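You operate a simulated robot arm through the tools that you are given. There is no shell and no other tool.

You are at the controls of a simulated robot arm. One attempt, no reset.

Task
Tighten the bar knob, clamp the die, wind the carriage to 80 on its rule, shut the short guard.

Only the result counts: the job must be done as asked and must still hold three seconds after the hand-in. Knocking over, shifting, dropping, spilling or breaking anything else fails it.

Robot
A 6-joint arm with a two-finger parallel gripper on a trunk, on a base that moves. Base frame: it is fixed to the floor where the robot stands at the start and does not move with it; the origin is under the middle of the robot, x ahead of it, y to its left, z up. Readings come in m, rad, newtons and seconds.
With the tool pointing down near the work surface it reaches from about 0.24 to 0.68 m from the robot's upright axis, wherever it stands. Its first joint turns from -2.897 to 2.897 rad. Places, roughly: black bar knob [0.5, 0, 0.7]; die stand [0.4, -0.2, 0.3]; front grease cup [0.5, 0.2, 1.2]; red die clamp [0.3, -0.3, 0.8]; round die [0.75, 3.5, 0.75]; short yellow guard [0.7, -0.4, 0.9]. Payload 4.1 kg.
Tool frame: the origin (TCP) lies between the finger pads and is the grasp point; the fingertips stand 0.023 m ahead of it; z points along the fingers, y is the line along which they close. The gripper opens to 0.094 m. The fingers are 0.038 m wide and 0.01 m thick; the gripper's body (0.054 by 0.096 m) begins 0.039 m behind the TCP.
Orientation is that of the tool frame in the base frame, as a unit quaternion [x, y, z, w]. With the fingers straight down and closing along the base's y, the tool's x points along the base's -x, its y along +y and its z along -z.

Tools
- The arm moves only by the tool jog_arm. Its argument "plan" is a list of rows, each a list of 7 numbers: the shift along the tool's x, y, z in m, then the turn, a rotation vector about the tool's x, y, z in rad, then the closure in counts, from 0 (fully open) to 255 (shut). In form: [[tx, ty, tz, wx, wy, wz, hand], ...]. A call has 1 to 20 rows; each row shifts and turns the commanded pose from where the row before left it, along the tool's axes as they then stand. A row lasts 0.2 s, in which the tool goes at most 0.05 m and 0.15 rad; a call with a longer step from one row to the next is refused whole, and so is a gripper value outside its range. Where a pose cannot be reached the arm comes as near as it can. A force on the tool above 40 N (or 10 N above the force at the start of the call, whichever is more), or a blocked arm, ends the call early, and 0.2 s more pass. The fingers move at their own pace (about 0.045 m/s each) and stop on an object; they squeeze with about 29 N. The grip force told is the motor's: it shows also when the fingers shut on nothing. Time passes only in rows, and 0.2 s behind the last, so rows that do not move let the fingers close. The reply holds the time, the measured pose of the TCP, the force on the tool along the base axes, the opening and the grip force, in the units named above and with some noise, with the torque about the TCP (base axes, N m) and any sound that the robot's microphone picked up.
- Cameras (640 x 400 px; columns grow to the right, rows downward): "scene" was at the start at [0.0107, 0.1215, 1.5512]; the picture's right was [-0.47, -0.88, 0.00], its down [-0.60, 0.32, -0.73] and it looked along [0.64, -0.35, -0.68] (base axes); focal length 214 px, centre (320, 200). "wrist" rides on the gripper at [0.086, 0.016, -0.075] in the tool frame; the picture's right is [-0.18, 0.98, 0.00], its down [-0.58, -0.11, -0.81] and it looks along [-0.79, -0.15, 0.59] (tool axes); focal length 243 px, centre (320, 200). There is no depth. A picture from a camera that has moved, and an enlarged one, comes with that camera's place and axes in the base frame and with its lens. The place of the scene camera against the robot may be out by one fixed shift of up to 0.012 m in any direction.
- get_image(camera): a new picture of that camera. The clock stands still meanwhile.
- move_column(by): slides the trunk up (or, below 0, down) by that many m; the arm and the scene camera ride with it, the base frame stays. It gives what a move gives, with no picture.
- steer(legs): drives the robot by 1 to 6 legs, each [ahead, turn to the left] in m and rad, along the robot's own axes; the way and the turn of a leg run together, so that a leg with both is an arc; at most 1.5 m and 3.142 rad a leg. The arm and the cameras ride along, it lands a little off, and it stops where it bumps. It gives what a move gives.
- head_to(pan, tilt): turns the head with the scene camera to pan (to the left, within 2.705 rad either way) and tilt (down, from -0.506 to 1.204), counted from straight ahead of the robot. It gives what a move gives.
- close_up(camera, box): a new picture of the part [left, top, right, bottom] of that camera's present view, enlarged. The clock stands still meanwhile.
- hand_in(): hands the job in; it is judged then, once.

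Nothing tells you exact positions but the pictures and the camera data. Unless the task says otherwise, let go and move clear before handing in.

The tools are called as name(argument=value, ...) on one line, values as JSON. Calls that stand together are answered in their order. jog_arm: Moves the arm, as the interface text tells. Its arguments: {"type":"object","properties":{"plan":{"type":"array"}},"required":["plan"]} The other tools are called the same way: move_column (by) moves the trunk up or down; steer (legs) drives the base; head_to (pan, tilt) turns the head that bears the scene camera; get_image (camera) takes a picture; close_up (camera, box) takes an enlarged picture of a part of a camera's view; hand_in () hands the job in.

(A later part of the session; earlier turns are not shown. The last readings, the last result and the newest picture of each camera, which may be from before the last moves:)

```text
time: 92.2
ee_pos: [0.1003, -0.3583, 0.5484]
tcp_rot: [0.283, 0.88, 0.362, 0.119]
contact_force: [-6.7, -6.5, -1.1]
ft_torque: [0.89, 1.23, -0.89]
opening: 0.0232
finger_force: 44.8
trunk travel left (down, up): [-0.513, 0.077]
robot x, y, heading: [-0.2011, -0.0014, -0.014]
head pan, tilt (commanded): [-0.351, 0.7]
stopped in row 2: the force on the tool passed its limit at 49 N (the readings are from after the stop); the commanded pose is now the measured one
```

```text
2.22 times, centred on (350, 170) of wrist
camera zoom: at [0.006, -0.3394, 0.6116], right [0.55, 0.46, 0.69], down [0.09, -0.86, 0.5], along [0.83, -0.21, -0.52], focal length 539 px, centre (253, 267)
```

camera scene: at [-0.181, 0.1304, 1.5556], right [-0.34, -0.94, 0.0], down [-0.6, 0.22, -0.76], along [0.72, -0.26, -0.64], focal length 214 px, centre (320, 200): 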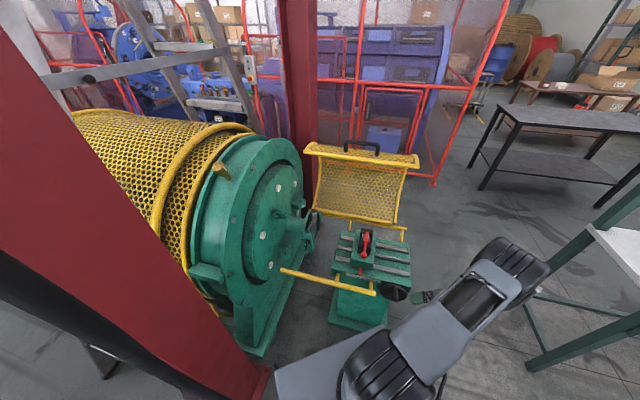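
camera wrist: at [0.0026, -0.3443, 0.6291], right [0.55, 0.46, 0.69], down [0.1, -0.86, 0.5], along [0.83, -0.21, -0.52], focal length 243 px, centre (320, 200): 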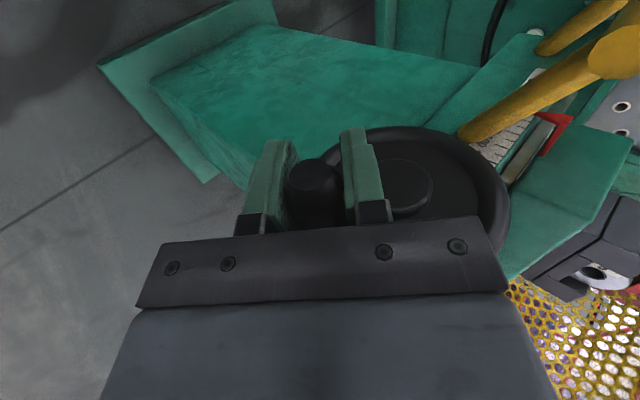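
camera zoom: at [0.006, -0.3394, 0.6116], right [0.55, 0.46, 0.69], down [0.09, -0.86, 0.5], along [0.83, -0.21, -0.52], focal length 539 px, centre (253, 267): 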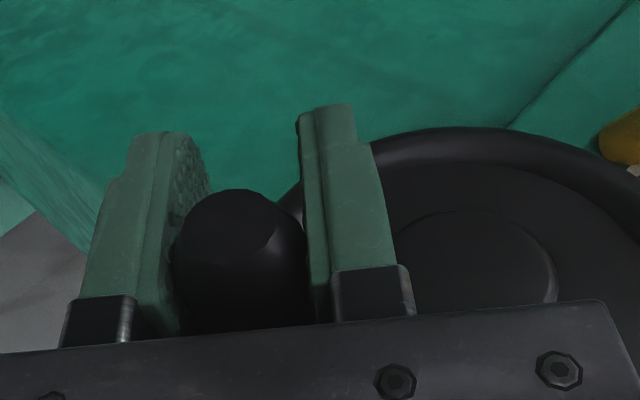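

Re-centring the grip will give better clearance from the tube end on the far side of the circle: open, back 15 mm, tilt 15° more, and regrip.

jog_arm(plan=[[0, 0, 0, 0, 0, 0, 0], [0, 0, 0, 0, 0, 0, 0], [0, 0, 0, 0, 0, 0, 0], [0, -0.0005, -0.0155, 0, 0, 0, 0], [0, 0, 0, -0.13, 0, 0, 0], [0, 0, 0, -0.13, 0, 0, 0]])

close_up(camera="wrist", box=[220, 80, 480, 260])

close_up(camera="scene", box=[350, 268, 386, 290])

```text
time: 93.6
ee_pos: [0.0893, -0.351, 0.5699]
tcp_rot: [0.264, 0.826, 0.473, 0.156]
contact_force: [0.4, 0.1, 0.1]
ft_torque: [0.0, 0.01, 0.02]
opening: 0.0942
finger_force: 0.0
out of reach, approached as far as the arm can: row 6
trunk travel left (down, up): [-0.513, 0.077]
robot x, y, heading: [-0.2029, -0.0021, -0.012]
head pan, tilt (commanded): [-0.351, 0.7]
```

```text
2.22 times, centred on (350, 170) of wrist
camera zoom: at [-0.0151, -0.345, 0.6207], right [0.43, 0.3, 0.85], down [0.03, -0.95, 0.32], along [0.9, -0.11, -0.42], focal length 539 px, centre (253, 267)
```

zoom: 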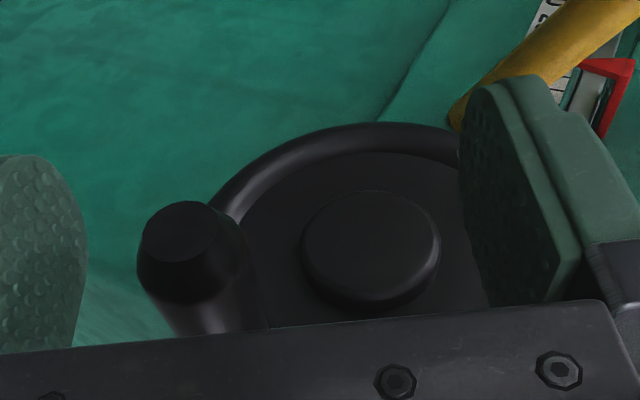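

```text
16.00 times, centred on (368, 279) of scene
camera zoom: at [-0.1803, 0.1302, 1.5555], right [-0.35, -0.94, 0.0], down [-0.6, 0.23, -0.76], along [0.72, -0.27, -0.64], focal length 3432 px, centre (-448, -1064)
```

zoom: 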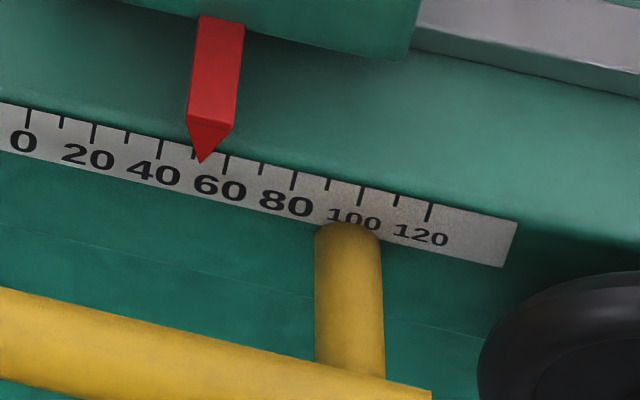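

The extra tilt is at the arm's limit there, so I'll go back to the 45° tilt (clearance is sufficient with the handle centred) and check the pose.

jog_arm(plan=[[0, 0, 0, 0.13, 0, 0, 0], [0, 0, 0, 0.1, 0, 0, 0]])

close_up(camera="wrist", box=[220, 80, 480, 260])

```text
time: 94.2
ee_pos: [0.0877, -0.3517, 0.5702]
tcp_rot: [0.281, 0.875, 0.374, 0.124]
contact_force: [-0.1, 0.1, 0.0]
ft_torque: [0.02, 0.0, -0.03]
opening: 0.094
finger_force: 0.1
trunk travel left (down, up): [-0.513, 0.077]
robot x, y, heading: [-0.2002, -0.0008, -0.011]
head pan, tilt (commanded): [-0.351, 0.7]
```

```text
2.22 times, centred on (350, 170) of wrist
camera zoom: at [-0.008, -0.3345, 0.6319], right [0.54, 0.45, 0.71], down [0.08, -0.87, 0.48], along [0.84, -0.2, -0.51], focal length 539 px, centre (253, 267)
```

zoom: 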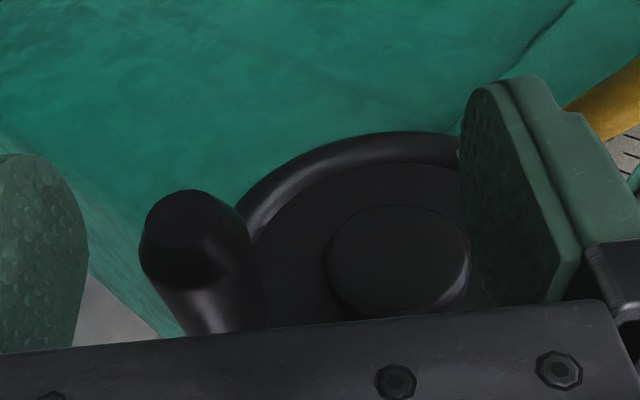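

Back at 45°. I re-centre on the handle (12 mm sideways, 13 mm deeper along the handle) and close.

jog_arm(plan=[[-0.0065, -0.006, -0.001, 0, 0, 0, 0], [-0.0065, -0.006, -0.001, 0, 0, 0, 0], [0, 0, 0, 0, 0, 0, 255], [0, 0, 0, 0, 0, 0, 255], [0, 0, 0, 0, 0, 0, 255], [0, 0, 0, 0, 0, 0, 255], [0, 0, 0, 0, 0, 0, 255]])

jog_arm(plan=[[0, -0.00175, 0.005, 0, 0, 0, 255], [0, -0.00175, 0.005, 0, 0, 0, 255]])

```text
time: 95.8
ee_pos: [0.0919, -0.3678, 0.5617]
tcp_rot: [0.282, 0.874, 0.375, 0.124]
contact_force: [-6.1, -6.4, -5.0]
ft_torque: [0.29, 0.83, -1.14]
opening: 0.0233
finger_force: 41.6
trunk travel left (down, up): [-0.513, 0.077]
robot x, y, heading: [-0.2014, -0.002, -0.012]
head pan, tilt (commanded): [-0.351, 0.7]
```

```text
time: 96.4
ee_pos: [0.0953, -0.3644, 0.5533]
tcp_rot: [0.282, 0.874, 0.375, 0.125]
contact_force: [-13.2, -19.3, -0.7]
ft_torque: [0.78, 0.55, -1.56]
opening: 0.0238
finger_force: 44.9
trunk travel left (down, up): [-0.513, 0.077]
robot x, y, heading: [-0.197, -0.005, -0.013]
head pan, tilt (commanded): [-0.351, 0.7]
```

close_up(camera="scene", box=[350, 268, 386, 290])

get_image(camera="wrist")

close_up(camera="scene", box=[370, 260, 470, 330])

```text
16.00 times, centred on (368, 279) of scene
camera zoom: at [-0.1809, 0.1285, 1.5556], right [-0.36, -0.93, 0.0], down [-0.6, 0.23, -0.77], along [0.72, -0.27, -0.64], focal length 3432 px, centre (-448, -1064)
```

zoom: 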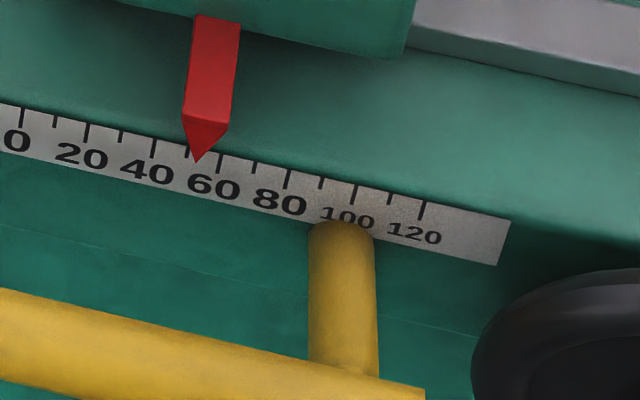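

```text
taken
camera wrist: at [-0.0007, -0.3471, 0.6152], right [0.54, 0.44, 0.71], down [0.08, -0.87, 0.48], along [0.84, -0.2, -0.51], focal length 243 px, centre (320, 200)
```

wrist: 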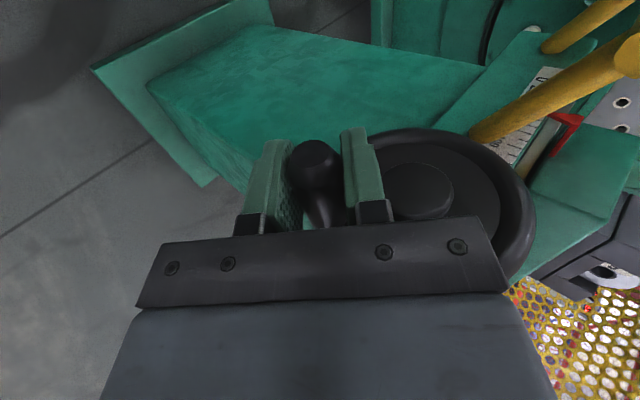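

```text
5.71 times, centred on (420, 295) of scene
camera zoom: at [-0.1809, 0.1285, 1.5556], right [-0.36, -0.93, 0.0], down [-0.6, 0.23, -0.77], along [0.72, -0.27, -0.64], focal length 1226 px, centre (-251, -343)
```

zoom: 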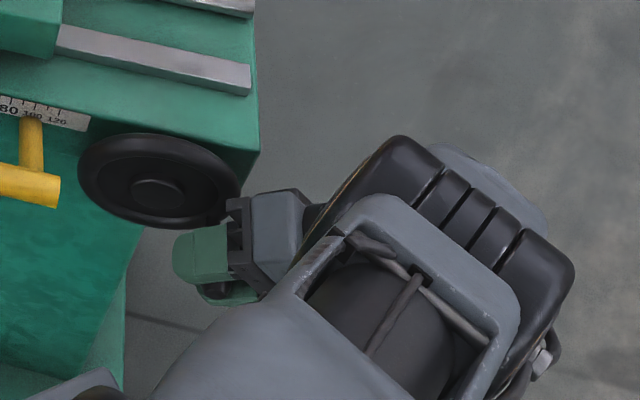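

Reading 52.7; the wheel turns, with a small radial mismatch. Correcting outward and continuing in gentler steps.

jog_arm(plan=[[0, -0.00175, -0.0004, 0, 0, 0, 255], [0, -0.0009, 0.0054, 0, 0, 0, 255], [0, -0.0009, 0.0054, 0, 0, 0, 255], [0, 0.0001, 0.0054, 0, 0, 0, 255], [0, 0.0002, 0.0054, 0, 0, 0, 255]])

close_up(camera="scene", box=[350, 268, 386, 290])

```text
time: 97.5
ee_pos: [0.0997, -0.3589, 0.5423]
tcp_rot: [0.282, 0.873, 0.376, 0.127]
contact_force: [-5.6, 0.7, 10.5]
ft_torque: [0.52, -0.62, 0.48]
opening: 0.0229
finger_force: 44.8
trunk travel left (down, up): [-0.513, 0.077]
robot x, y, heading: [-0.2005, -0.002, -0.019]
head pan, tilt (commanded): [-0.351, 0.7]
stopped in row 5: the force on the tool passed its limit at 43 N (the readings are from after the stop); the commanded pose is now the measured one
```

```text
16.00 times, centred on (368, 279) of scene
camera zoom: at [-0.1809, 0.1309, 1.5554], right [-0.36, -0.93, 0.0], down [-0.6, 0.23, -0.77], along [0.71, -0.27, -0.64], focal length 3432 px, centre (-448, -1064)
```

zoom: 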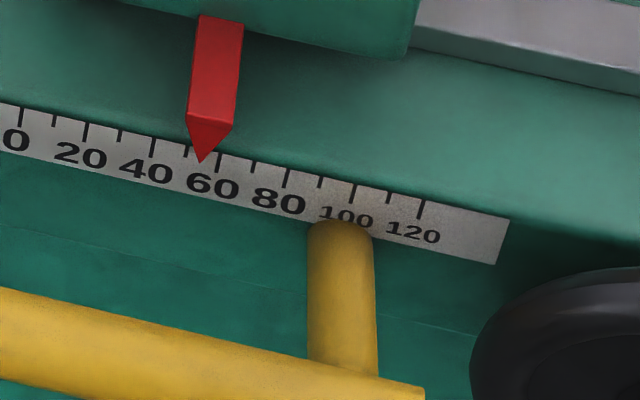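

Reading 53.9. Pushing along the fingers' own axis needs too much friction here; for the bottom part of the circle it's better to have the gripper upright so that a finger pushes the handle sideways. Releasing and re-orienting to vertical.

jog_arm(plan=[[0, 0, 0, 0, 0, 0, 0], [0, 0, 0, 0, 0, 0, 0], [0, 0, 0, 0, 0, 0, 0], [0.004, 0, 0, 0, 0, 0, 0], [0, 0, 0, 0.13, 0, 0, 0], [0, 0, 0, 0.13, 0, 0, 0], [0, 0, 0, 0.13, 0, 0, 0]])

get_image(camera="wrist")

```text
time: 98.8
ee_pos: [0.0947, -0.3623, 0.5433]
tcp_rot: [0.298, 0.901, 0.298, 0.106]
contact_force: [-3.9, -5.1, 4.7]
ft_torque: [0.09, -0.32, -0.27]
opening: 0.0942
finger_force: 0.1
trunk travel left (down, up): [-0.513, 0.077]
robot x, y, heading: [-0.2, 0.0016, -0.019]
head pan, tilt (commanded): [-0.351, 0.7]
stopped in row 6: the force on the tool passed its limit at 47 N (the readings are from after the stop); the commanded pose is now the measured one
```

```text
taken
camera wrist: at [0.0048, -0.3338, 0.61], right [0.61, 0.52, 0.59], down [0.12, -0.8, 0.59], along [0.78, -0.29, -0.55], focal length 243 px, centre (320, 200)
```

wrist: 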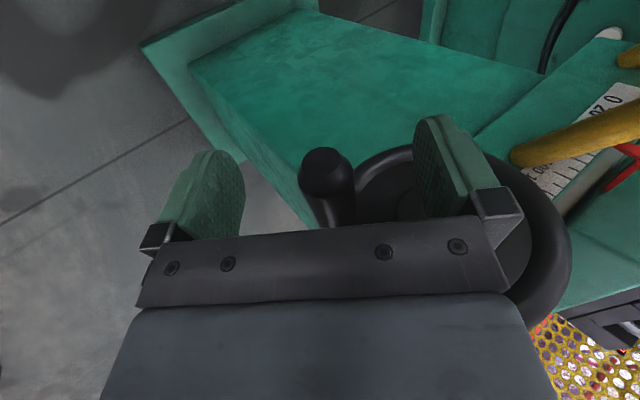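

The gripper body touched the wheel rim while turning upright. I'll move 12 mm outward along the handle and continue rotating.

jog_arm(plan=[[0.006, 0, 0, 0, 0, 0, 0], [0.006, 0, 0, 0, 0, 0, 0]])

jog_arm(plan=[[0, 0, 0, 0.1, 0, 0, 0], [0, 0, 0, 0.1, 0, 0, 0], [0, 0, 0, 0.1, 0, 0, 0], [0, 0, 0, 0.1, 0, 0, 0]])

get_image(camera="wrist")

close_up(camera="scene", box=[350, 268, 386, 290])

```text
time: 99.5
ee_pos: [0.0842, -0.3532, 0.5416]
tcp_rot: [0.297, 0.901, 0.299, 0.105]
contact_force: [0.7, -0.1, -0.2]
ft_torque: [-0.03, 0.0, 0.01]
opening: 0.0938
finger_force: 0.1
trunk travel left (down, up): [-0.513, 0.077]
robot x, y, heading: [-0.2008, 0.0021, -0.021]
head pan, tilt (commanded): [-0.351, 0.7]
```

```text
time: 100.5
ee_pos: [0.0852, -0.3544, 0.5427]
tcp_rot: [0.313, 0.942, 0.112, 0.045]
contact_force: [0.0, 0.2, -0.1]
ft_torque: [0.03, 0.02, 0.0]
opening: 0.0941
finger_force: 0.0
trunk travel left (down, up): [-0.513, 0.077]
robot x, y, heading: [-0.1995, -0.0016, -0.016]
head pan, tilt (commanded): [-0.351, 0.7]
```

```text
taken
camera wrist: at [0.013, -0.302, 0.6166], right [0.72, 0.66, 0.24], down [0.28, -0.58, 0.76], along [0.64, -0.48, -0.6], focal length 243 px, centre (320, 200)
```

wrist: 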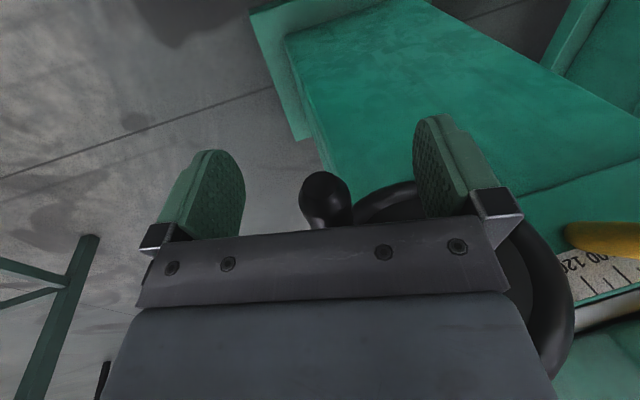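

```text
16.00 times, centred on (368, 279) of scene
camera zoom: at [-0.1797, 0.1298, 1.5555], right [-0.36, -0.93, 0.0], down [-0.6, 0.23, -0.76], along [0.71, -0.28, -0.64], focal length 3432 px, centre (-448, -1064)
```

zoom: 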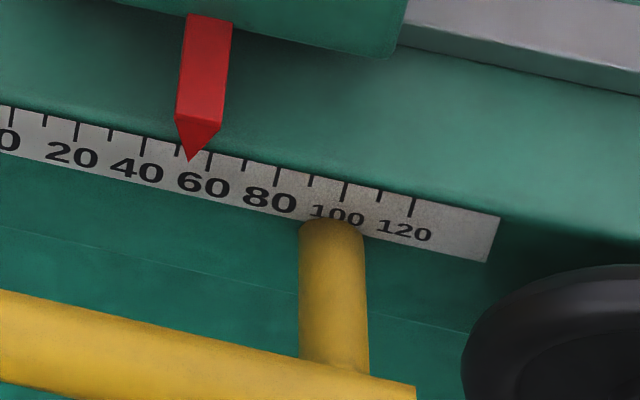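

Nearly upright now, reading 54.0. I'll close with a light squeeze (position just under the handle diameter) and check the grip force.

jog_arm(plan=[[0, 0.001, -0.004, 0, 0, -0.03, 120], [0, 0, 0, 0, 0, 0, 180], [0, 0, 0, 0, 0, 0, 194], [0, 0, 0, 0, 0, 0, 194], [0, 0, 0, 0, 0, 0, 194]])

jog_arm(plan=[[0, 0.0025, 0.0047, 0, 0, 0, 194], [0, 0.0025, 0.0047, 0, 0, 0, 194]])

```text
time: 101.7
ee_pos: [0.0839, -0.3521, 0.5466]
tcp_rot: [0.299, 0.947, 0.113, 0.046]
contact_force: [1.7, 2.0, 2.1]
ft_torque: [0.17, 0.32, -0.48]
opening: 0.0239
finger_force: 36.4
trunk travel left (down, up): [-0.513, 0.077]
robot x, y, heading: [-0.1983, 0.0011, -0.02]
head pan, tilt (commanded): [-0.351, 0.7]
```

```text
time: 102.2
ee_pos: [0.0891, -0.3494, 0.5381]
tcp_rot: [0.296, 0.947, 0.113, 0.046]
contact_force: [-9.7, -4.6, -4.0]
ft_torque: [0.03, 0.04, -0.3]
opening: 0.0264
finger_force: 5.3
trunk travel left (down, up): [-0.513, 0.077]
robot x, y, heading: [-0.1977, 0.0006, -0.026]
head pan, tilt (commanded): [-0.351, 0.7]
```

close_up(camera="scene", box=[350, 268, 386, 290])

get_image(camera="wrist")

```text
16.00 times, centred on (368, 279) of scene
camera zoom: at [-0.1804, 0.1287, 1.5554], right [-0.36, -0.93, 0.0], down [-0.6, 0.24, -0.77], along [0.71, -0.28, -0.64], focal length 3432 px, centre (-448, -1064)
```

zoom: 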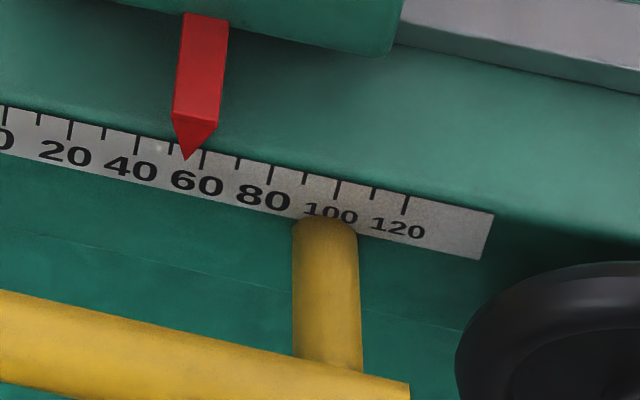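

```text
taken
camera wrist: at [0.0148, -0.2984, 0.6123], right [0.69, 0.68, 0.24], down [0.29, -0.57, 0.77], along [0.66, -0.46, -0.59], focal length 243 px, centre (320, 200)
```

wrist: 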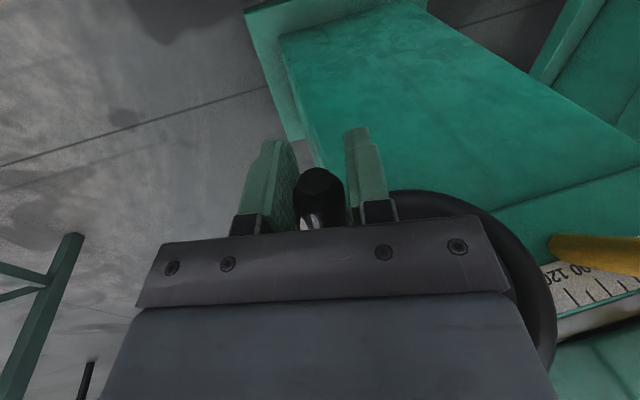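

Reading 54.6 with only ~5 N of squeeze: turning is easier this way. Continuing around the bottom.

jog_arm(plan=[[0, 0.0034, 0.0041, 0, 0, 0, 194], [0, 0.0034, 0.0041, 0, 0, 0, 194], [0, 0.0041, 0.0034, 0, 0, 0, 194], [0, 0.0041, 0.0034, 0, 0, 0, 194]])

close_up(camera="scene", box=[350, 268, 386, 290])

```text
time: 103.2
ee_pos: [0.1019, -0.3314, 0.5284]
tcp_rot: [0.296, 0.947, 0.114, 0.047]
contact_force: [-2.0, -4.1, -9.1]
ft_torque: [0.23, 0.11, -0.1]
opening: 0.0252
finger_force: 2.8
trunk travel left (down, up): [-0.513, 0.077]
robot x, y, heading: [-0.1978, -0.0021, -0.018]
head pan, tilt (commanded): [-0.351, 0.7]
```

```text
16.00 times, centred on (368, 279) of scene
camera zoom: at [-0.1796, 0.1294, 1.5557], right [-0.36, -0.93, 0.0], down [-0.6, 0.23, -0.76], along [0.71, -0.28, -0.64], focal length 3432 px, centre (-448, -1064)
```

zoom: 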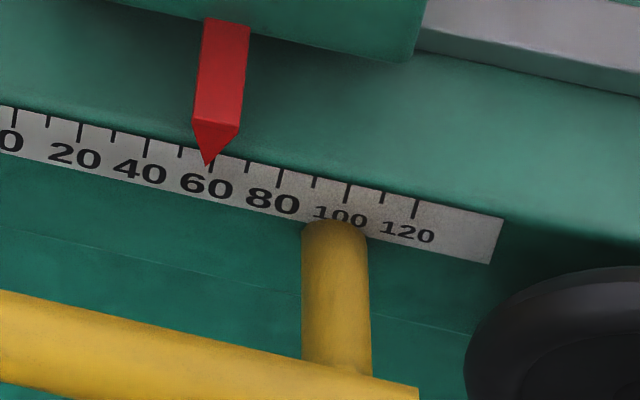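

Reading 58.5; the ratio fits about 40 units per turn. Continuing round the bottom.

jog_arm(plan=[[0, 0.0048, 0.0027, 0, 0, 0, 194], [0, 0.0048, 0.0023, 0, 0, 0, 194], [0, 0.0052, 0.0015, 0, 0, 0, 194], [0, 0.0052, 0.001, 0, 0, 0, 194], [0, 0.0053, 0.0004, 0, 0, 0, 194], [0, 0.0053, 0, 0, 0, 0, 194]])

close_up(camera="scene", box=[350, 268, 386, 290])

get_image(camera="wrist")

```text
time: 104.7
ee_pos: [0.1175, -0.3066, 0.5271]
tcp_rot: [0.298, 0.947, 0.113, 0.047]
contact_force: [-2.3, -2.5, -2.2]
ft_torque: [0.04, 0.09, -0.06]
opening: 0.0246
finger_force: 2.2
trunk travel left (down, up): [-0.513, 0.077]
robot x, y, heading: [-0.1996, -0.0003, -0.022]
head pan, tilt (commanded): [-0.351, 0.7]
```

```text
16.00 times, centred on (368, 279) of scene
camera zoom: at [-0.1798, 0.1294, 1.5556], right [-0.36, -0.93, 0.0], down [-0.6, 0.23, -0.76], along [0.71, -0.28, -0.64], focal length 3432 px, centre (-448, -1064)
```

zoom: 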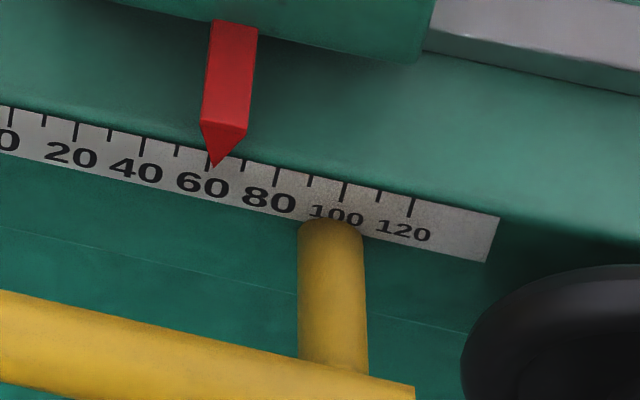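

```text
taken
camera wrist: at [0.0446, -0.2572, 0.6014], right [0.7, 0.68, 0.24], down [0.29, -0.57, 0.77], along [0.66, -0.46, -0.59], focal length 243 px, centre (320, 200)
```

wrist: 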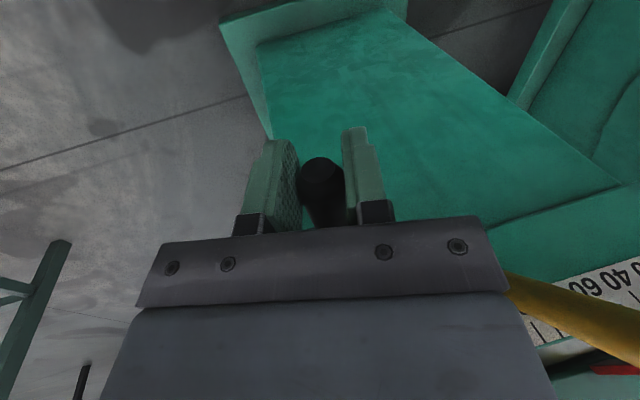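

Reading 62.1 — on track (about 6.3 per radian). A little more, then tilt the gripper back to 45° around the handle to stay clear of the tube end on the left side.

jog_arm(plan=[[0, 0.0053, -0.0004, 0, 0, 0, 194], [0, 0.0053, -0.0012, 0, 0, 0, 194], [0, 0, 0, -0.1, 0, 0, 190], [0, 0, 0, -0.1, 0, 0, 190], [0, 0, 0, -0.1, 0, 0, 190], [0, 0, 0, -0.1, 0, 0, 190], [0, 0, 0, -0.1, 0, 0, 190]])

get_image(camera="wrist")

close_up(camera="scene", box=[350, 268, 386, 290])

```text
time: 106.2
ee_pos: [0.1222, -0.3001, 0.5297]
tcp_rot: [0.277, 0.889, 0.344, 0.119]
contact_force: [-0.1, 0.2, -0.8]
ft_torque: [0.01, -0.01, -0.03]
opening: 0.0239
finger_force: 0.1
trunk travel left (down, up): [-0.513, 0.077]
robot x, y, heading: [-0.1992, -0.0044, -0.015]
head pan, tilt (commanded): [-0.351, 0.7]
```

```text
taken
camera wrist: at [0.0294, -0.28, 0.5941], right [0.56, 0.49, 0.67], down [0.11, -0.84, 0.53], along [0.83, -0.22, -0.52], focal length 243 px, centre (320, 200)
```

wrist: 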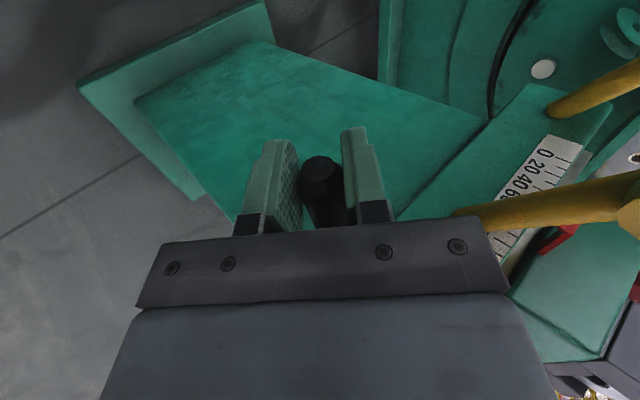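

```text
16.00 times, centred on (368, 279) of scene
camera zoom: at [-0.1797, 0.1297, 1.5556], right [-0.36, -0.93, 0.0], down [-0.6, 0.23, -0.76], along [0.71, -0.28, -0.64], focal length 3432 px, centre (-448, -1064)
```

zoom: 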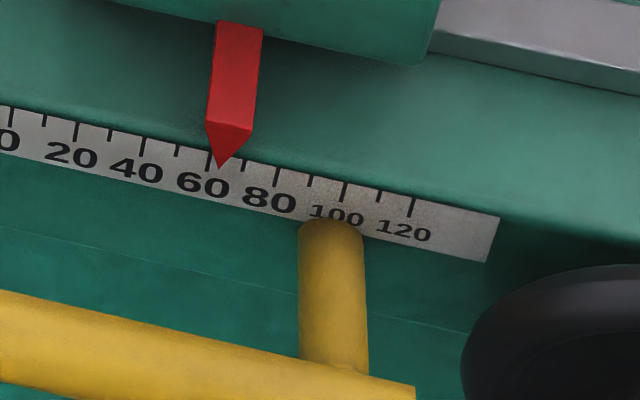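

Reading 63.9, no load on the tool. Next section: left side, moving up, with the lower finger pushing.

jog_arm(plan=[[0, 0.0053, 0.0007, 0, 0, 0, 194], [0, 0.0053, 0.0007, 0, 0, 0, 194], [0, 0.0054, -0.0003, 0, 0, 0, 194], [0, 0.0054, -0.0003, 0, 0, 0, 194], [0, 0.0052, -0.0014, 0, 0, 0, 194], [0, 0.0052, -0.0014, 0, 0, 0, 194]])

get_image(camera="wrist")

close_up(camera="scene", box=[350, 268, 386, 290])

close_up(camera="scene", box=[350, 260, 450, 330])

```text
time: 107.7
ee_pos: [0.1352, -0.282, 0.5535]
tcp_rot: [0.277, 0.89, 0.343, 0.119]
contact_force: [0.4, -0.6, -4.1]
ft_torque: [0.01, 0.06, -0.01]
opening: 0.0241
finger_force: 1.7
trunk travel left (down, up): [-0.513, 0.077]
robot x, y, heading: [-0.2005, 0.0012, -0.02]
head pan, tilt (commanded): [-0.351, 0.7]
```

```text
taken
camera wrist: at [0.0414, -0.2616, 0.6164], right [0.56, 0.49, 0.67], down [0.11, -0.84, 0.53], along [0.82, -0.22, -0.52], focal length 243 px, centre (320, 200)
```

wrist: 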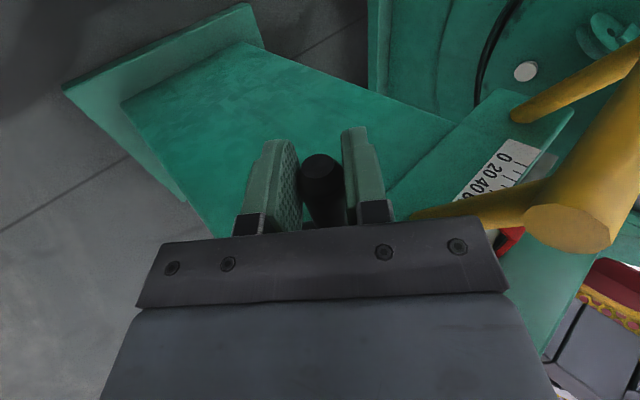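

```text
16.00 times, centred on (368, 279) of scene
camera zoom: at [-0.1795, 0.1294, 1.5555], right [-0.36, -0.93, 0.0], down [-0.6, 0.23, -0.76], along [0.71, -0.28, -0.64], focal length 3432 px, centre (-448, -1064)
```

zoom: 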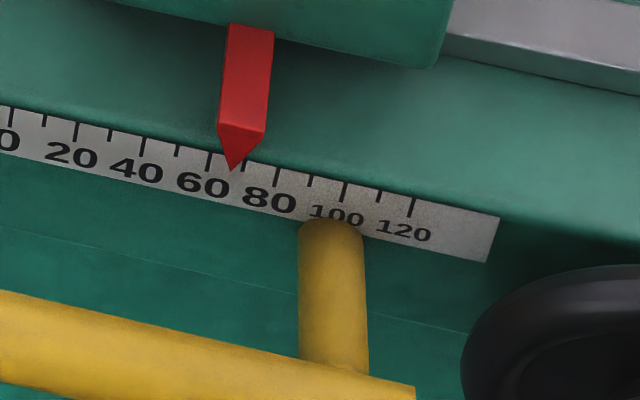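

```text
5.71 times, centred on (400, 295) of scene
camera zoom: at [-0.1795, 0.1294, 1.5555], right [-0.36, -0.93, 0.0], down [-0.6, 0.23, -0.76], along [0.71, -0.28, -0.64], focal length 1226 px, centre (-137, -343)
```

zoom: 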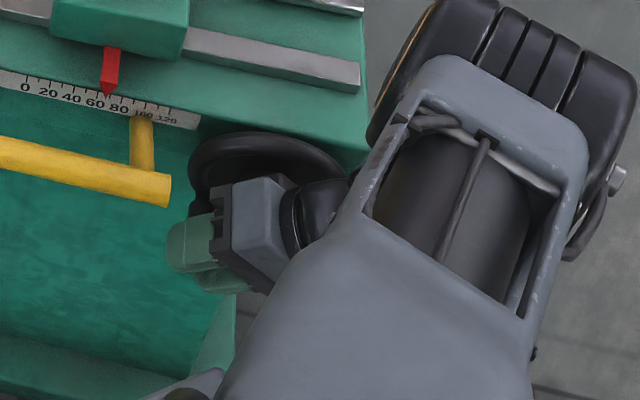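

Reading 67.8 with little load. Continuing up the left side.

jog_arm(plan=[[0, 0.0048, -0.0024, 0, 0, 0, 194], [0, 0.0048, -0.0024, 0, 0, 0, 194], [0, 0.0043, -0.0033, 0, 0, 0, 194], [0, 0.0043, -0.0033, 0, 0, 0, 194]])

get_image(camera="wrist")

close_up(camera="scene", box=[350, 268, 386, 290])

close_up(camera="scene", box=[350, 260, 450, 330])

```text
time: 108.7
ee_pos: [0.138, -0.2776, 0.575]
tcp_rot: [0.279, 0.889, 0.344, 0.117]
contact_force: [-2.0, -5.1, -11.3]
ft_torque: [0.99, 0.79, -0.52]
opening: 0.024
finger_force: 45.3
trunk travel left (down, up): [-0.513, 0.077]
robot x, y, heading: [-0.1985, 0.0004, -0.023]
head pan, tilt (commanded): [-0.351, 0.7]
```

```text
taken
camera wrist: at [0.0445, -0.2568, 0.6384], right [0.56, 0.49, 0.67], down [0.11, -0.84, 0.53], along [0.82, -0.23, -0.52], focal length 243 px, centre (320, 200)
```

wrist: 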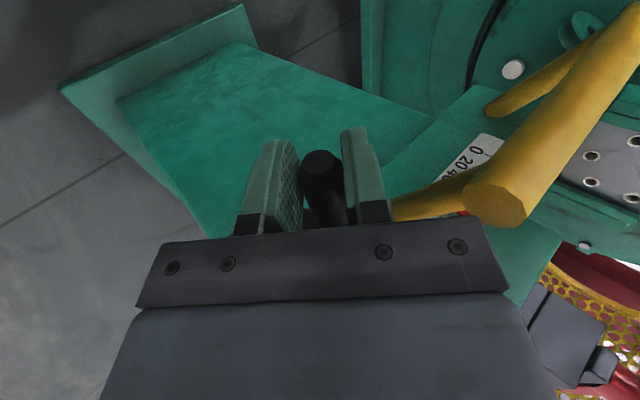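

```text
16.00 times, centred on (368, 279) of scene
camera zoom: at [-0.179, 0.1286, 1.5555], right [-0.36, -0.93, 0.0], down [-0.6, 0.23, -0.76], along [0.71, -0.28, -0.64], focal length 3432 px, centre (-448, -1064)
```

zoom: 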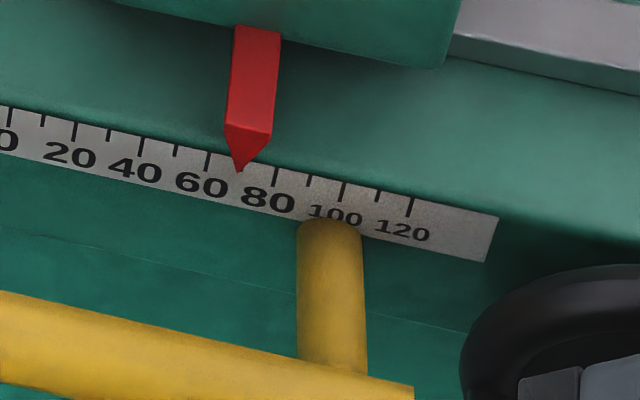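

```text
5.71 times, centred on (400, 295) of scene
camera zoom: at [-0.179, 0.1286, 1.5555], right [-0.36, -0.93, 0.0], down [-0.6, 0.23, -0.76], along [0.71, -0.28, -0.64], focal length 1226 px, centre (-137, -343)
```

zoom: 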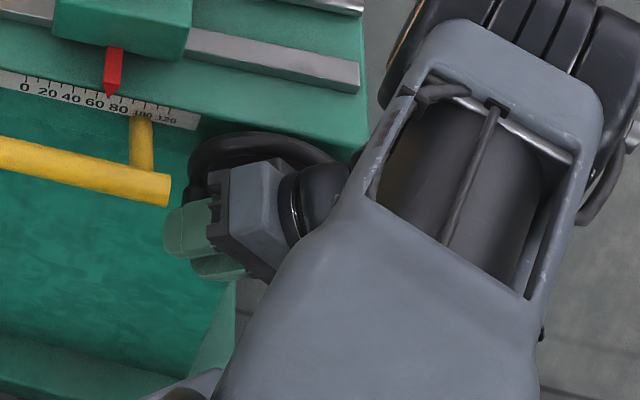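

Reading 69.7. Next part, moving straight up, with a firmer squeeze.

jog_arm(plan=[[0, 0.0039, -0.0037, 0, 0, 0, 200], [0, 0.0039, -0.0037, 0, 0, 0, 200], [0, 0.0031, -0.0044, 0, 0, 0, 200], [0, 0.0031, -0.0044, 0, 0, 0, 200]])

get_image(camera="wrist")

close_up(camera="scene", box=[350, 268, 386, 290])

```text
time: 109.7
ee_pos: [0.1391, -0.2774, 0.5943]
tcp_rot: [0.278, 0.889, 0.344, 0.118]
contact_force: [4.1, -7.1, -19.9]
ft_torque: [1.2, 0.55, -0.72]
opening: 0.0232
finger_force: 44.3
trunk travel left (down, up): [-0.513, 0.077]
robot x, y, heading: [-0.2014, -0.0016, -0.016]
head pan, tilt (commanded): [-0.351, 0.7]
```

```text
taken
camera wrist: at [0.0437, -0.2575, 0.6586], right [0.56, 0.49, 0.67], down [0.11, -0.84, 0.53], along [0.82, -0.22, -0.52], focal length 243 px, centre (320, 200)
```

wrist: 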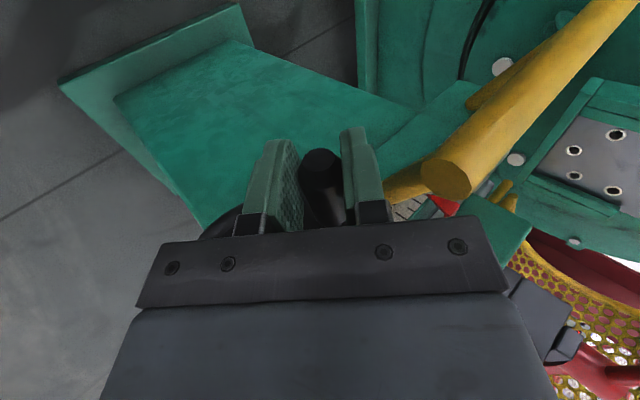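

```text
16.00 times, centred on (368, 279) of scene
camera zoom: at [-0.1781, 0.128, 1.5554], right [-0.36, -0.93, 0.0], down [-0.6, 0.23, -0.76], along [0.71, -0.28, -0.65], focal length 3432 px, centre (-448, -1064)
```

zoom: 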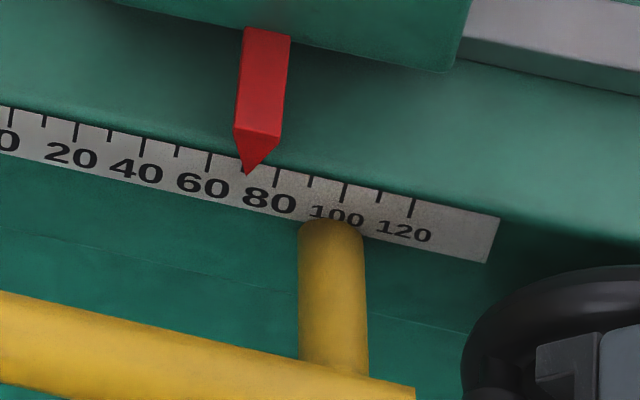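

Reading 72.1. Two more gentle stretches with firm grip.

jog_arm(plan=[[0, 0.0022, -0.0049, 0, 0, 0, 255], [0, 0.0022, -0.0049, 0, 0, 0, 255], [0, 0.0014, -0.0052, 0, 0, 0, 255]])

get_image(camera="wrist")

close_up(camera="scene", box=[350, 268, 386, 290])

```text
time: 110.5
ee_pos: [0.1337, -0.2819, 0.6106]
tcp_rot: [0.278, 0.889, 0.343, 0.118]
contact_force: [-2.2, -8.7, -17.2]
ft_torque: [0.84, 0.84, -0.46]
opening: 0.0241
finger_force: 45.3
trunk travel left (down, up): [-0.513, 0.077]
robot x, y, heading: [-0.202, -0.0024, -0.02]
head pan, tilt (commanded): [-0.351, 0.7]
```

```text
taken
camera wrist: at [0.0401, -0.2618, 0.6748], right [0.56, 0.49, 0.67], down [0.11, -0.84, 0.53], along [0.82, -0.22, -0.52], focal length 243 px, centre (320, 200)
```

wrist: 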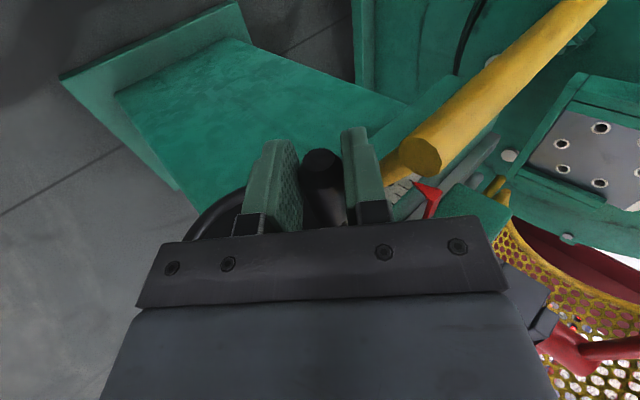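

```text
16.00 times, centred on (368, 279) of scene
camera zoom: at [-0.1787, 0.1279, 1.5557], right [-0.36, -0.93, 0.0], down [-0.6, 0.23, -0.76], along [0.71, -0.28, -0.64], focal length 3432 px, centre (-448, -1064)
```

zoom: 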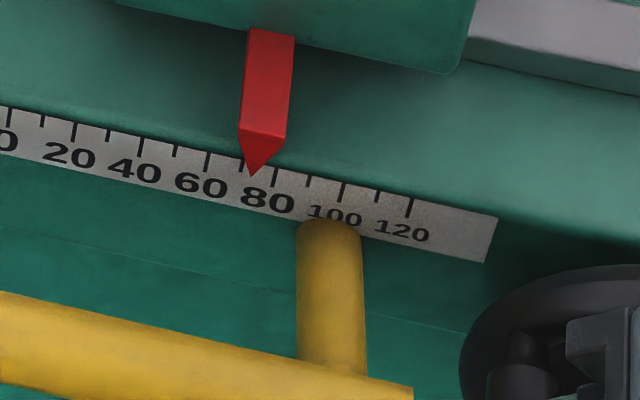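

Reading 73.5. Continuing.

jog_arm(plan=[[0, 0.0009, -0.0053, 0, 0, 0, 255], [0, 0.0008, -0.0053, 0, 0, 0, 255], [0, -0.0002, -0.0054, 0, 0, 0, 255]])

get_image(camera="wrist")

close_up(camera="scene", box=[350, 268, 386, 290])

```text
time: 111.2
ee_pos: [0.1292, -0.2895, 0.6234]
tcp_rot: [0.277, 0.889, 0.345, 0.119]
contact_force: [7.4, -3.3, -7.4]
ft_torque: [0.5, 0.55, -0.91]
opening: 0.0232
finger_force: 45.1
trunk travel left (down, up): [-0.513, 0.077]
robot x, y, heading: [-0.1994, 0.0006, -0.016]
head pan, tilt (commanded): [-0.351, 0.7]
```

```text
taken
camera wrist: at [0.0347, -0.2692, 0.6874], right [0.56, 0.49, 0.67], down [0.11, -0.84, 0.53], along [0.82, -0.22, -0.52], focal length 243 px, centre (320, 200)
```

wrist: 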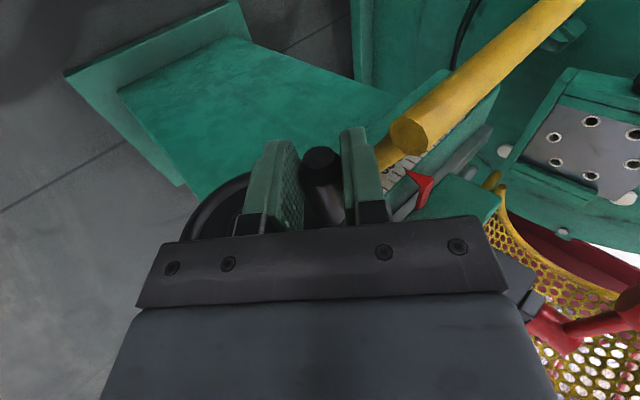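

```text
16.00 times, centred on (368, 279) of scene
camera zoom: at [-0.1786, 0.1289, 1.5557], right [-0.36, -0.93, 0.0], down [-0.6, 0.23, -0.76], along [0.71, -0.28, -0.64], focal length 3432 px, centre (-448, -1064)
```

zoom: 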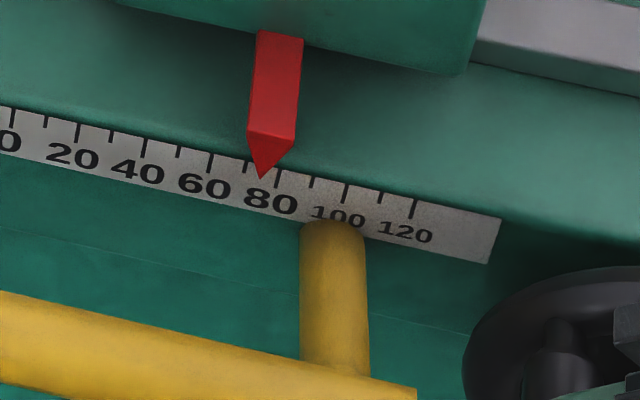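

Reading 75.5. Continuing toward 80 with small steps.

jog_arm(plan=[[0, -0.001, -0.0053, 0, 0, 0, 255], [0, -0.001, -0.0053, 0, 0, 0, 255], [0, -0.002, -0.005, 0, 0, 0, 255]])

close_up(camera="scene", box=[350, 268, 386, 290])

```text
time: 112.0
ee_pos: [0.1214, -0.2989, 0.6343]
tcp_rot: [0.276, 0.889, 0.345, 0.119]
contact_force: [24.8, 13.8, 19.9]
ft_torque: [1.15, 0.13, -0.58]
opening: 0.0239
finger_force: 45.1
trunk travel left (down, up): [-0.513, 0.077]
robot x, y, heading: [-0.1964, -0.0009, -0.018]
head pan, tilt (commanded): [-0.351, 0.7]
```

```text
16.00 times, centred on (368, 279) of scene
camera zoom: at [-0.1786, 0.1316, 1.5558], right [-0.36, -0.93, 0.0], down [-0.6, 0.23, -0.76], along [0.71, -0.28, -0.64], focal length 3432 px, centre (-448, -1064)
```

zoom: 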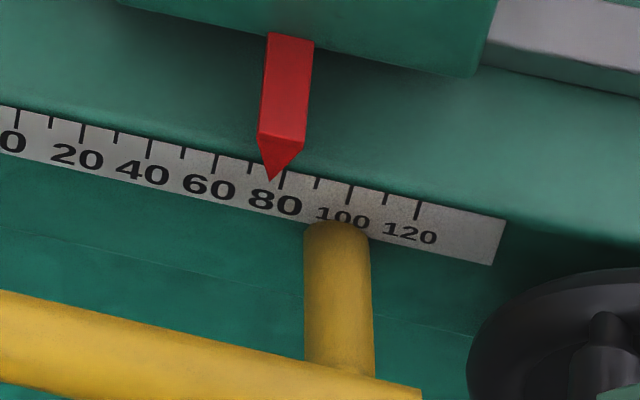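

Reading 76.6; correcting a radial mismatch and continuing.

jog_arm(plan=[[0, 0.0022, -0.0006, 0, 0, 0, 255], [0, -0.0016, -0.005, 0, 0, 0, 255], [0, -0.0024, -0.0047, 0, 0, 0, 255]])

close_up(camera="scene", box=[350, 268, 386, 290])

get_image(camera="wrist")

```text
time: 112.8
ee_pos: [0.1158, -0.3064, 0.6405]
tcp_rot: [0.278, 0.889, 0.344, 0.119]
contact_force: [23.2, 10.2, 24.6]
ft_torque: [0.9, -0.16, -0.94]
opening: 0.0243
finger_force: 45.2
trunk travel left (down, up): [-0.513, 0.077]
robot x, y, heading: [-0.1987, -0.0031, -0.021]
head pan, tilt (commanded): [-0.351, 0.7]
```

```text
16.00 times, centred on (368, 279) of scene
camera zoom: at [-0.179, 0.1316, 1.5556], right [-0.36, -0.93, 0.0], down [-0.6, 0.23, -0.77], along [0.71, -0.28, -0.64], focal length 3432 px, centre (-448, -1064)
```

zoom: 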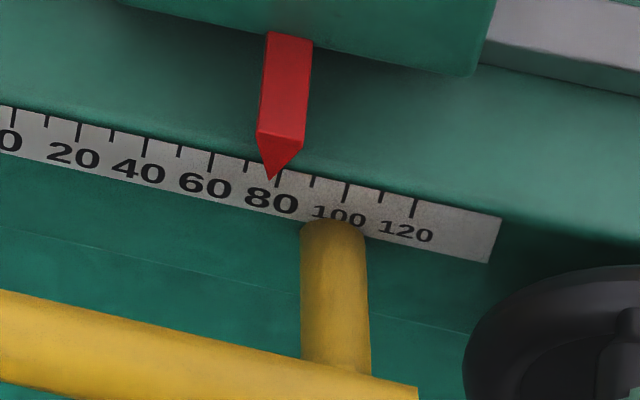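

```text
taken
camera wrist: at [0.0226, -0.2856, 0.7035], right [0.56, 0.49, 0.67], down [0.11, -0.84, 0.53], along [0.83, -0.22, -0.52], focal length 243 px, centre (320, 200)
```

wrist: 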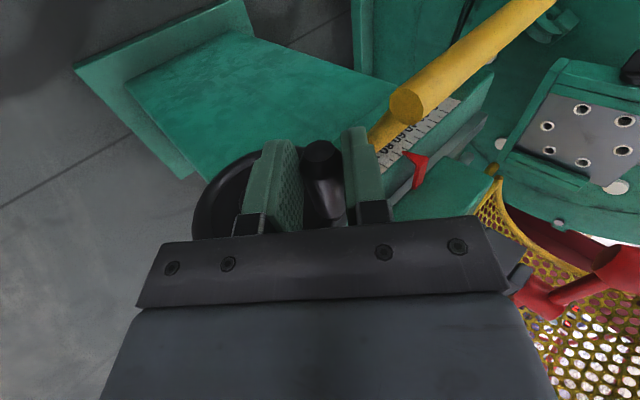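

Reading 77.4, but the handle has slid toward the fingertips. I'll half-open, re-centre, turn the gripper nearly upright and regrip for the last bit.

jog_arm(plan=[[0, 0, 0, 0, 0, 0, 145], [0, 0, 0, 0, 0, 0, 145], [0, -0.001, 0.0155, 0, 0, 0, 145], [0, 0, 0, 0.12, 0, 0, 145], [0, 0, 0, 0.12, 0, 0, 145], [0, 0, 0, 0.12, 0, 0, 145], [0, 0, 0, 0.12, 0, 0, 145], [0, 0, 0, 0.12, 0, 0, 145]])

get_image(camera="wrist")

close_up(camera="scene", box=[350, 268, 386, 290])

```text
time: 114.7
ee_pos: [0.1227, -0.2992, 0.6269]
tcp_rot: [0.301, 0.951, 0.065, 0.032]
contact_force: [0.1, -0.1, -0.3]
ft_torque: [0.03, 0.02, 0.01]
opening: 0.0404
finger_force: 0.0
trunk travel left (down, up): [-0.513, 0.077]
robot x, y, heading: [-0.1969, 0.0005, -0.023]
head pan, tilt (commanded): [-0.351, 0.7]
```

```text
taken
camera wrist: at [0.0535, -0.2425, 0.7005], right [0.71, 0.69, 0.14], down [0.33, -0.51, 0.79], along [0.62, -0.52, -0.59], focal length 243 px, centre (320, 200)
```

wrist: 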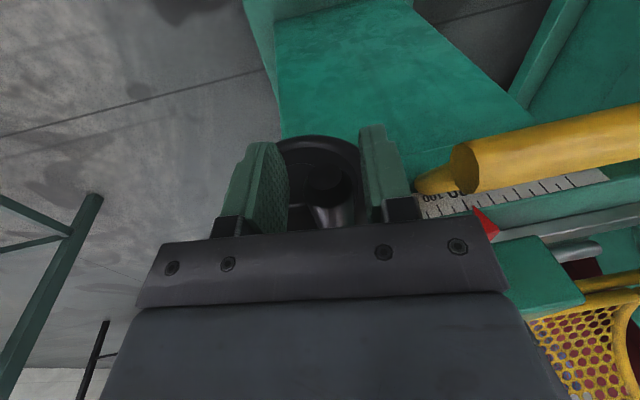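

```text
16.00 times, centred on (368, 279) of scene
camera zoom: at [-0.1797, 0.1298, 1.5555], right [-0.36, -0.93, 0.0], down [-0.6, 0.23, -0.76], along [0.71, -0.28, -0.64], focal length 3432 px, centre (-448, -1064)
```

zoom: 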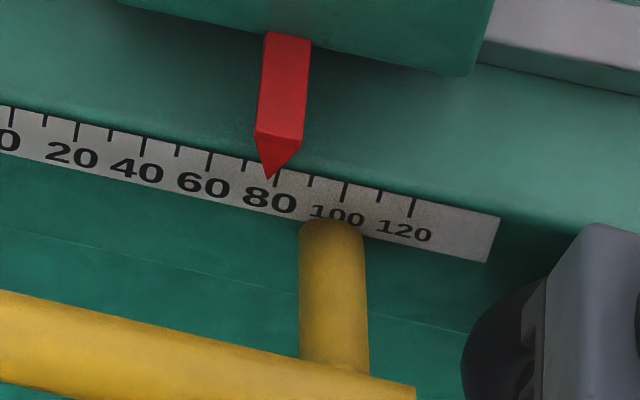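

Reading 77.6. Handle centred; closing lightly and pushing the last bit in small steps.

jog_arm(plan=[[0, 0.004, -0.002, 0, 0, 0, 180], [0, 0, 0, 0, 0, 0, 200], [0, 0, 0, 0, 0, 0, 200], [0, 0, 0, 0, 0, 0, 200]])

jog_arm(plan=[[0, -0.0047, -0.0027, 0, 0, 0, 200], [0, -0.0047, -0.0027, 0, 0, 0, 200], [0, 0, 0, 0, 0, 0, 200]])

close_up(camera="scene", box=[350, 268, 386, 290])

```text
time: 115.7
ee_pos: [0.1246, -0.2967, 0.6288]
tcp_rot: [0.301, 0.951, 0.065, 0.031]
contact_force: [-2.5, -2.7, -4.7]
ft_torque: [-0.25, -0.12, -1.09]
opening: 0.0236
finger_force: 45.2
trunk travel left (down, up): [-0.513, 0.077]
robot x, y, heading: [-0.2004, -0.0027, -0.02]
head pan, tilt (commanded): [-0.351, 0.7]
```

```text
time: 116.5
ee_pos: [0.1192, -0.3045, 0.6326]
tcp_rot: [0.3, 0.951, 0.066, 0.032]
contact_force: [6.2, 10.1, 12.0]
ft_torque: [0.88, 0.78, -0.72]
opening: 0.0234
finger_force: 45.2
trunk travel left (down, up): [-0.513, 0.077]
robot x, y, heading: [-0.2021, 0.001, -0.018]
head pan, tilt (commanded): [-0.351, 0.7]
```

```text
16.00 times, centred on (368, 279) of scene
camera zoom: at [-0.1798, 0.1312, 1.5556], right [-0.36, -0.93, 0.0], down [-0.6, 0.23, -0.77], along [0.71, -0.28, -0.64], focal length 3432 px, centre (-448, -1064)
```

zoom: 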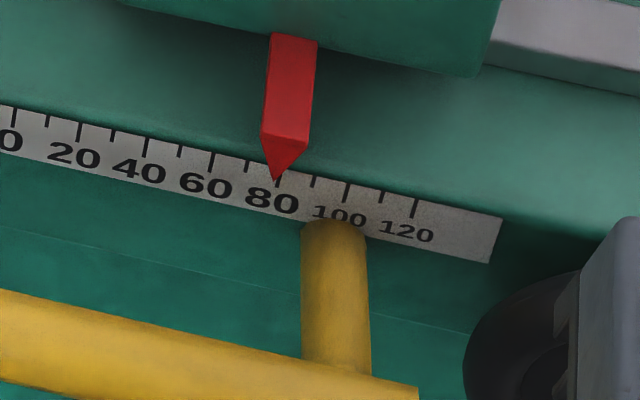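

About 79 now. Zooming further for precision.

close_up(camera="scene", box=[358, 272, 374, 282])

```text
16.00 times, centred on (366, 277) of scene
camera zoom: at [-0.1798, 0.1312, 1.5556], right [-0.36, -0.93, 0.0], down [-0.6, 0.23, -0.77], along [0.71, -0.28, -0.64], focal length 3432 px, centre (-416, -1032)
```

zoom: 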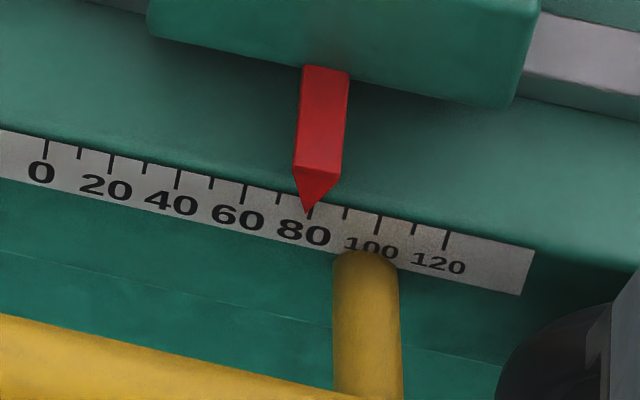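

Reading about 79.0. One more small push of ~9 mm on the handle.

jog_arm(plan=[[0, -0.0042, -0.0022, 0, 0, 0, 200], [0, -0.0042, -0.0018, 0, 0, 0, 200], [0, 0, 0, 0, 0, 0, 200]])

close_up(camera="scene", box=[358, 272, 374, 282])

```text
time: 117.2
ee_pos: [0.1129, -0.3112, 0.6344]
tcp_rot: [0.299, 0.952, 0.066, 0.032]
contact_force: [13.3, 14.2, 6.2]
ft_torque: [1.35, 0.51, -0.7]
opening: 0.023
finger_force: 45.2
trunk travel left (down, up): [-0.513, 0.077]
robot x, y, heading: [-0.2007, -0.0003, -0.022]
head pan, tilt (commanded): [-0.351, 0.7]
```

```text
16.00 times, centred on (366, 277) of scene
camera zoom: at [-0.1788, 0.1311, 1.5554], right [-0.36, -0.93, 0.0], down [-0.6, 0.23, -0.76], along [0.71, -0.28, -0.64], focal length 3432 px, centre (-416, -1032)
```

zoom: 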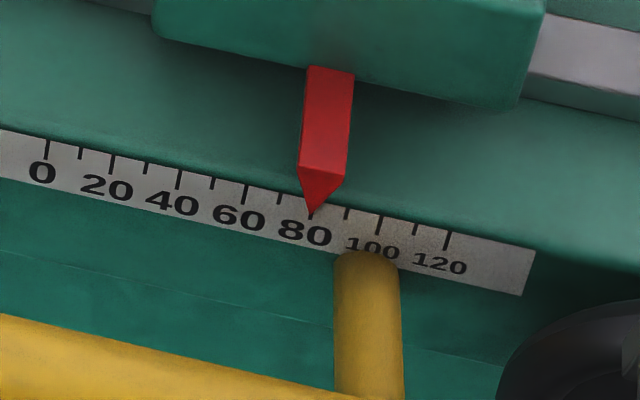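

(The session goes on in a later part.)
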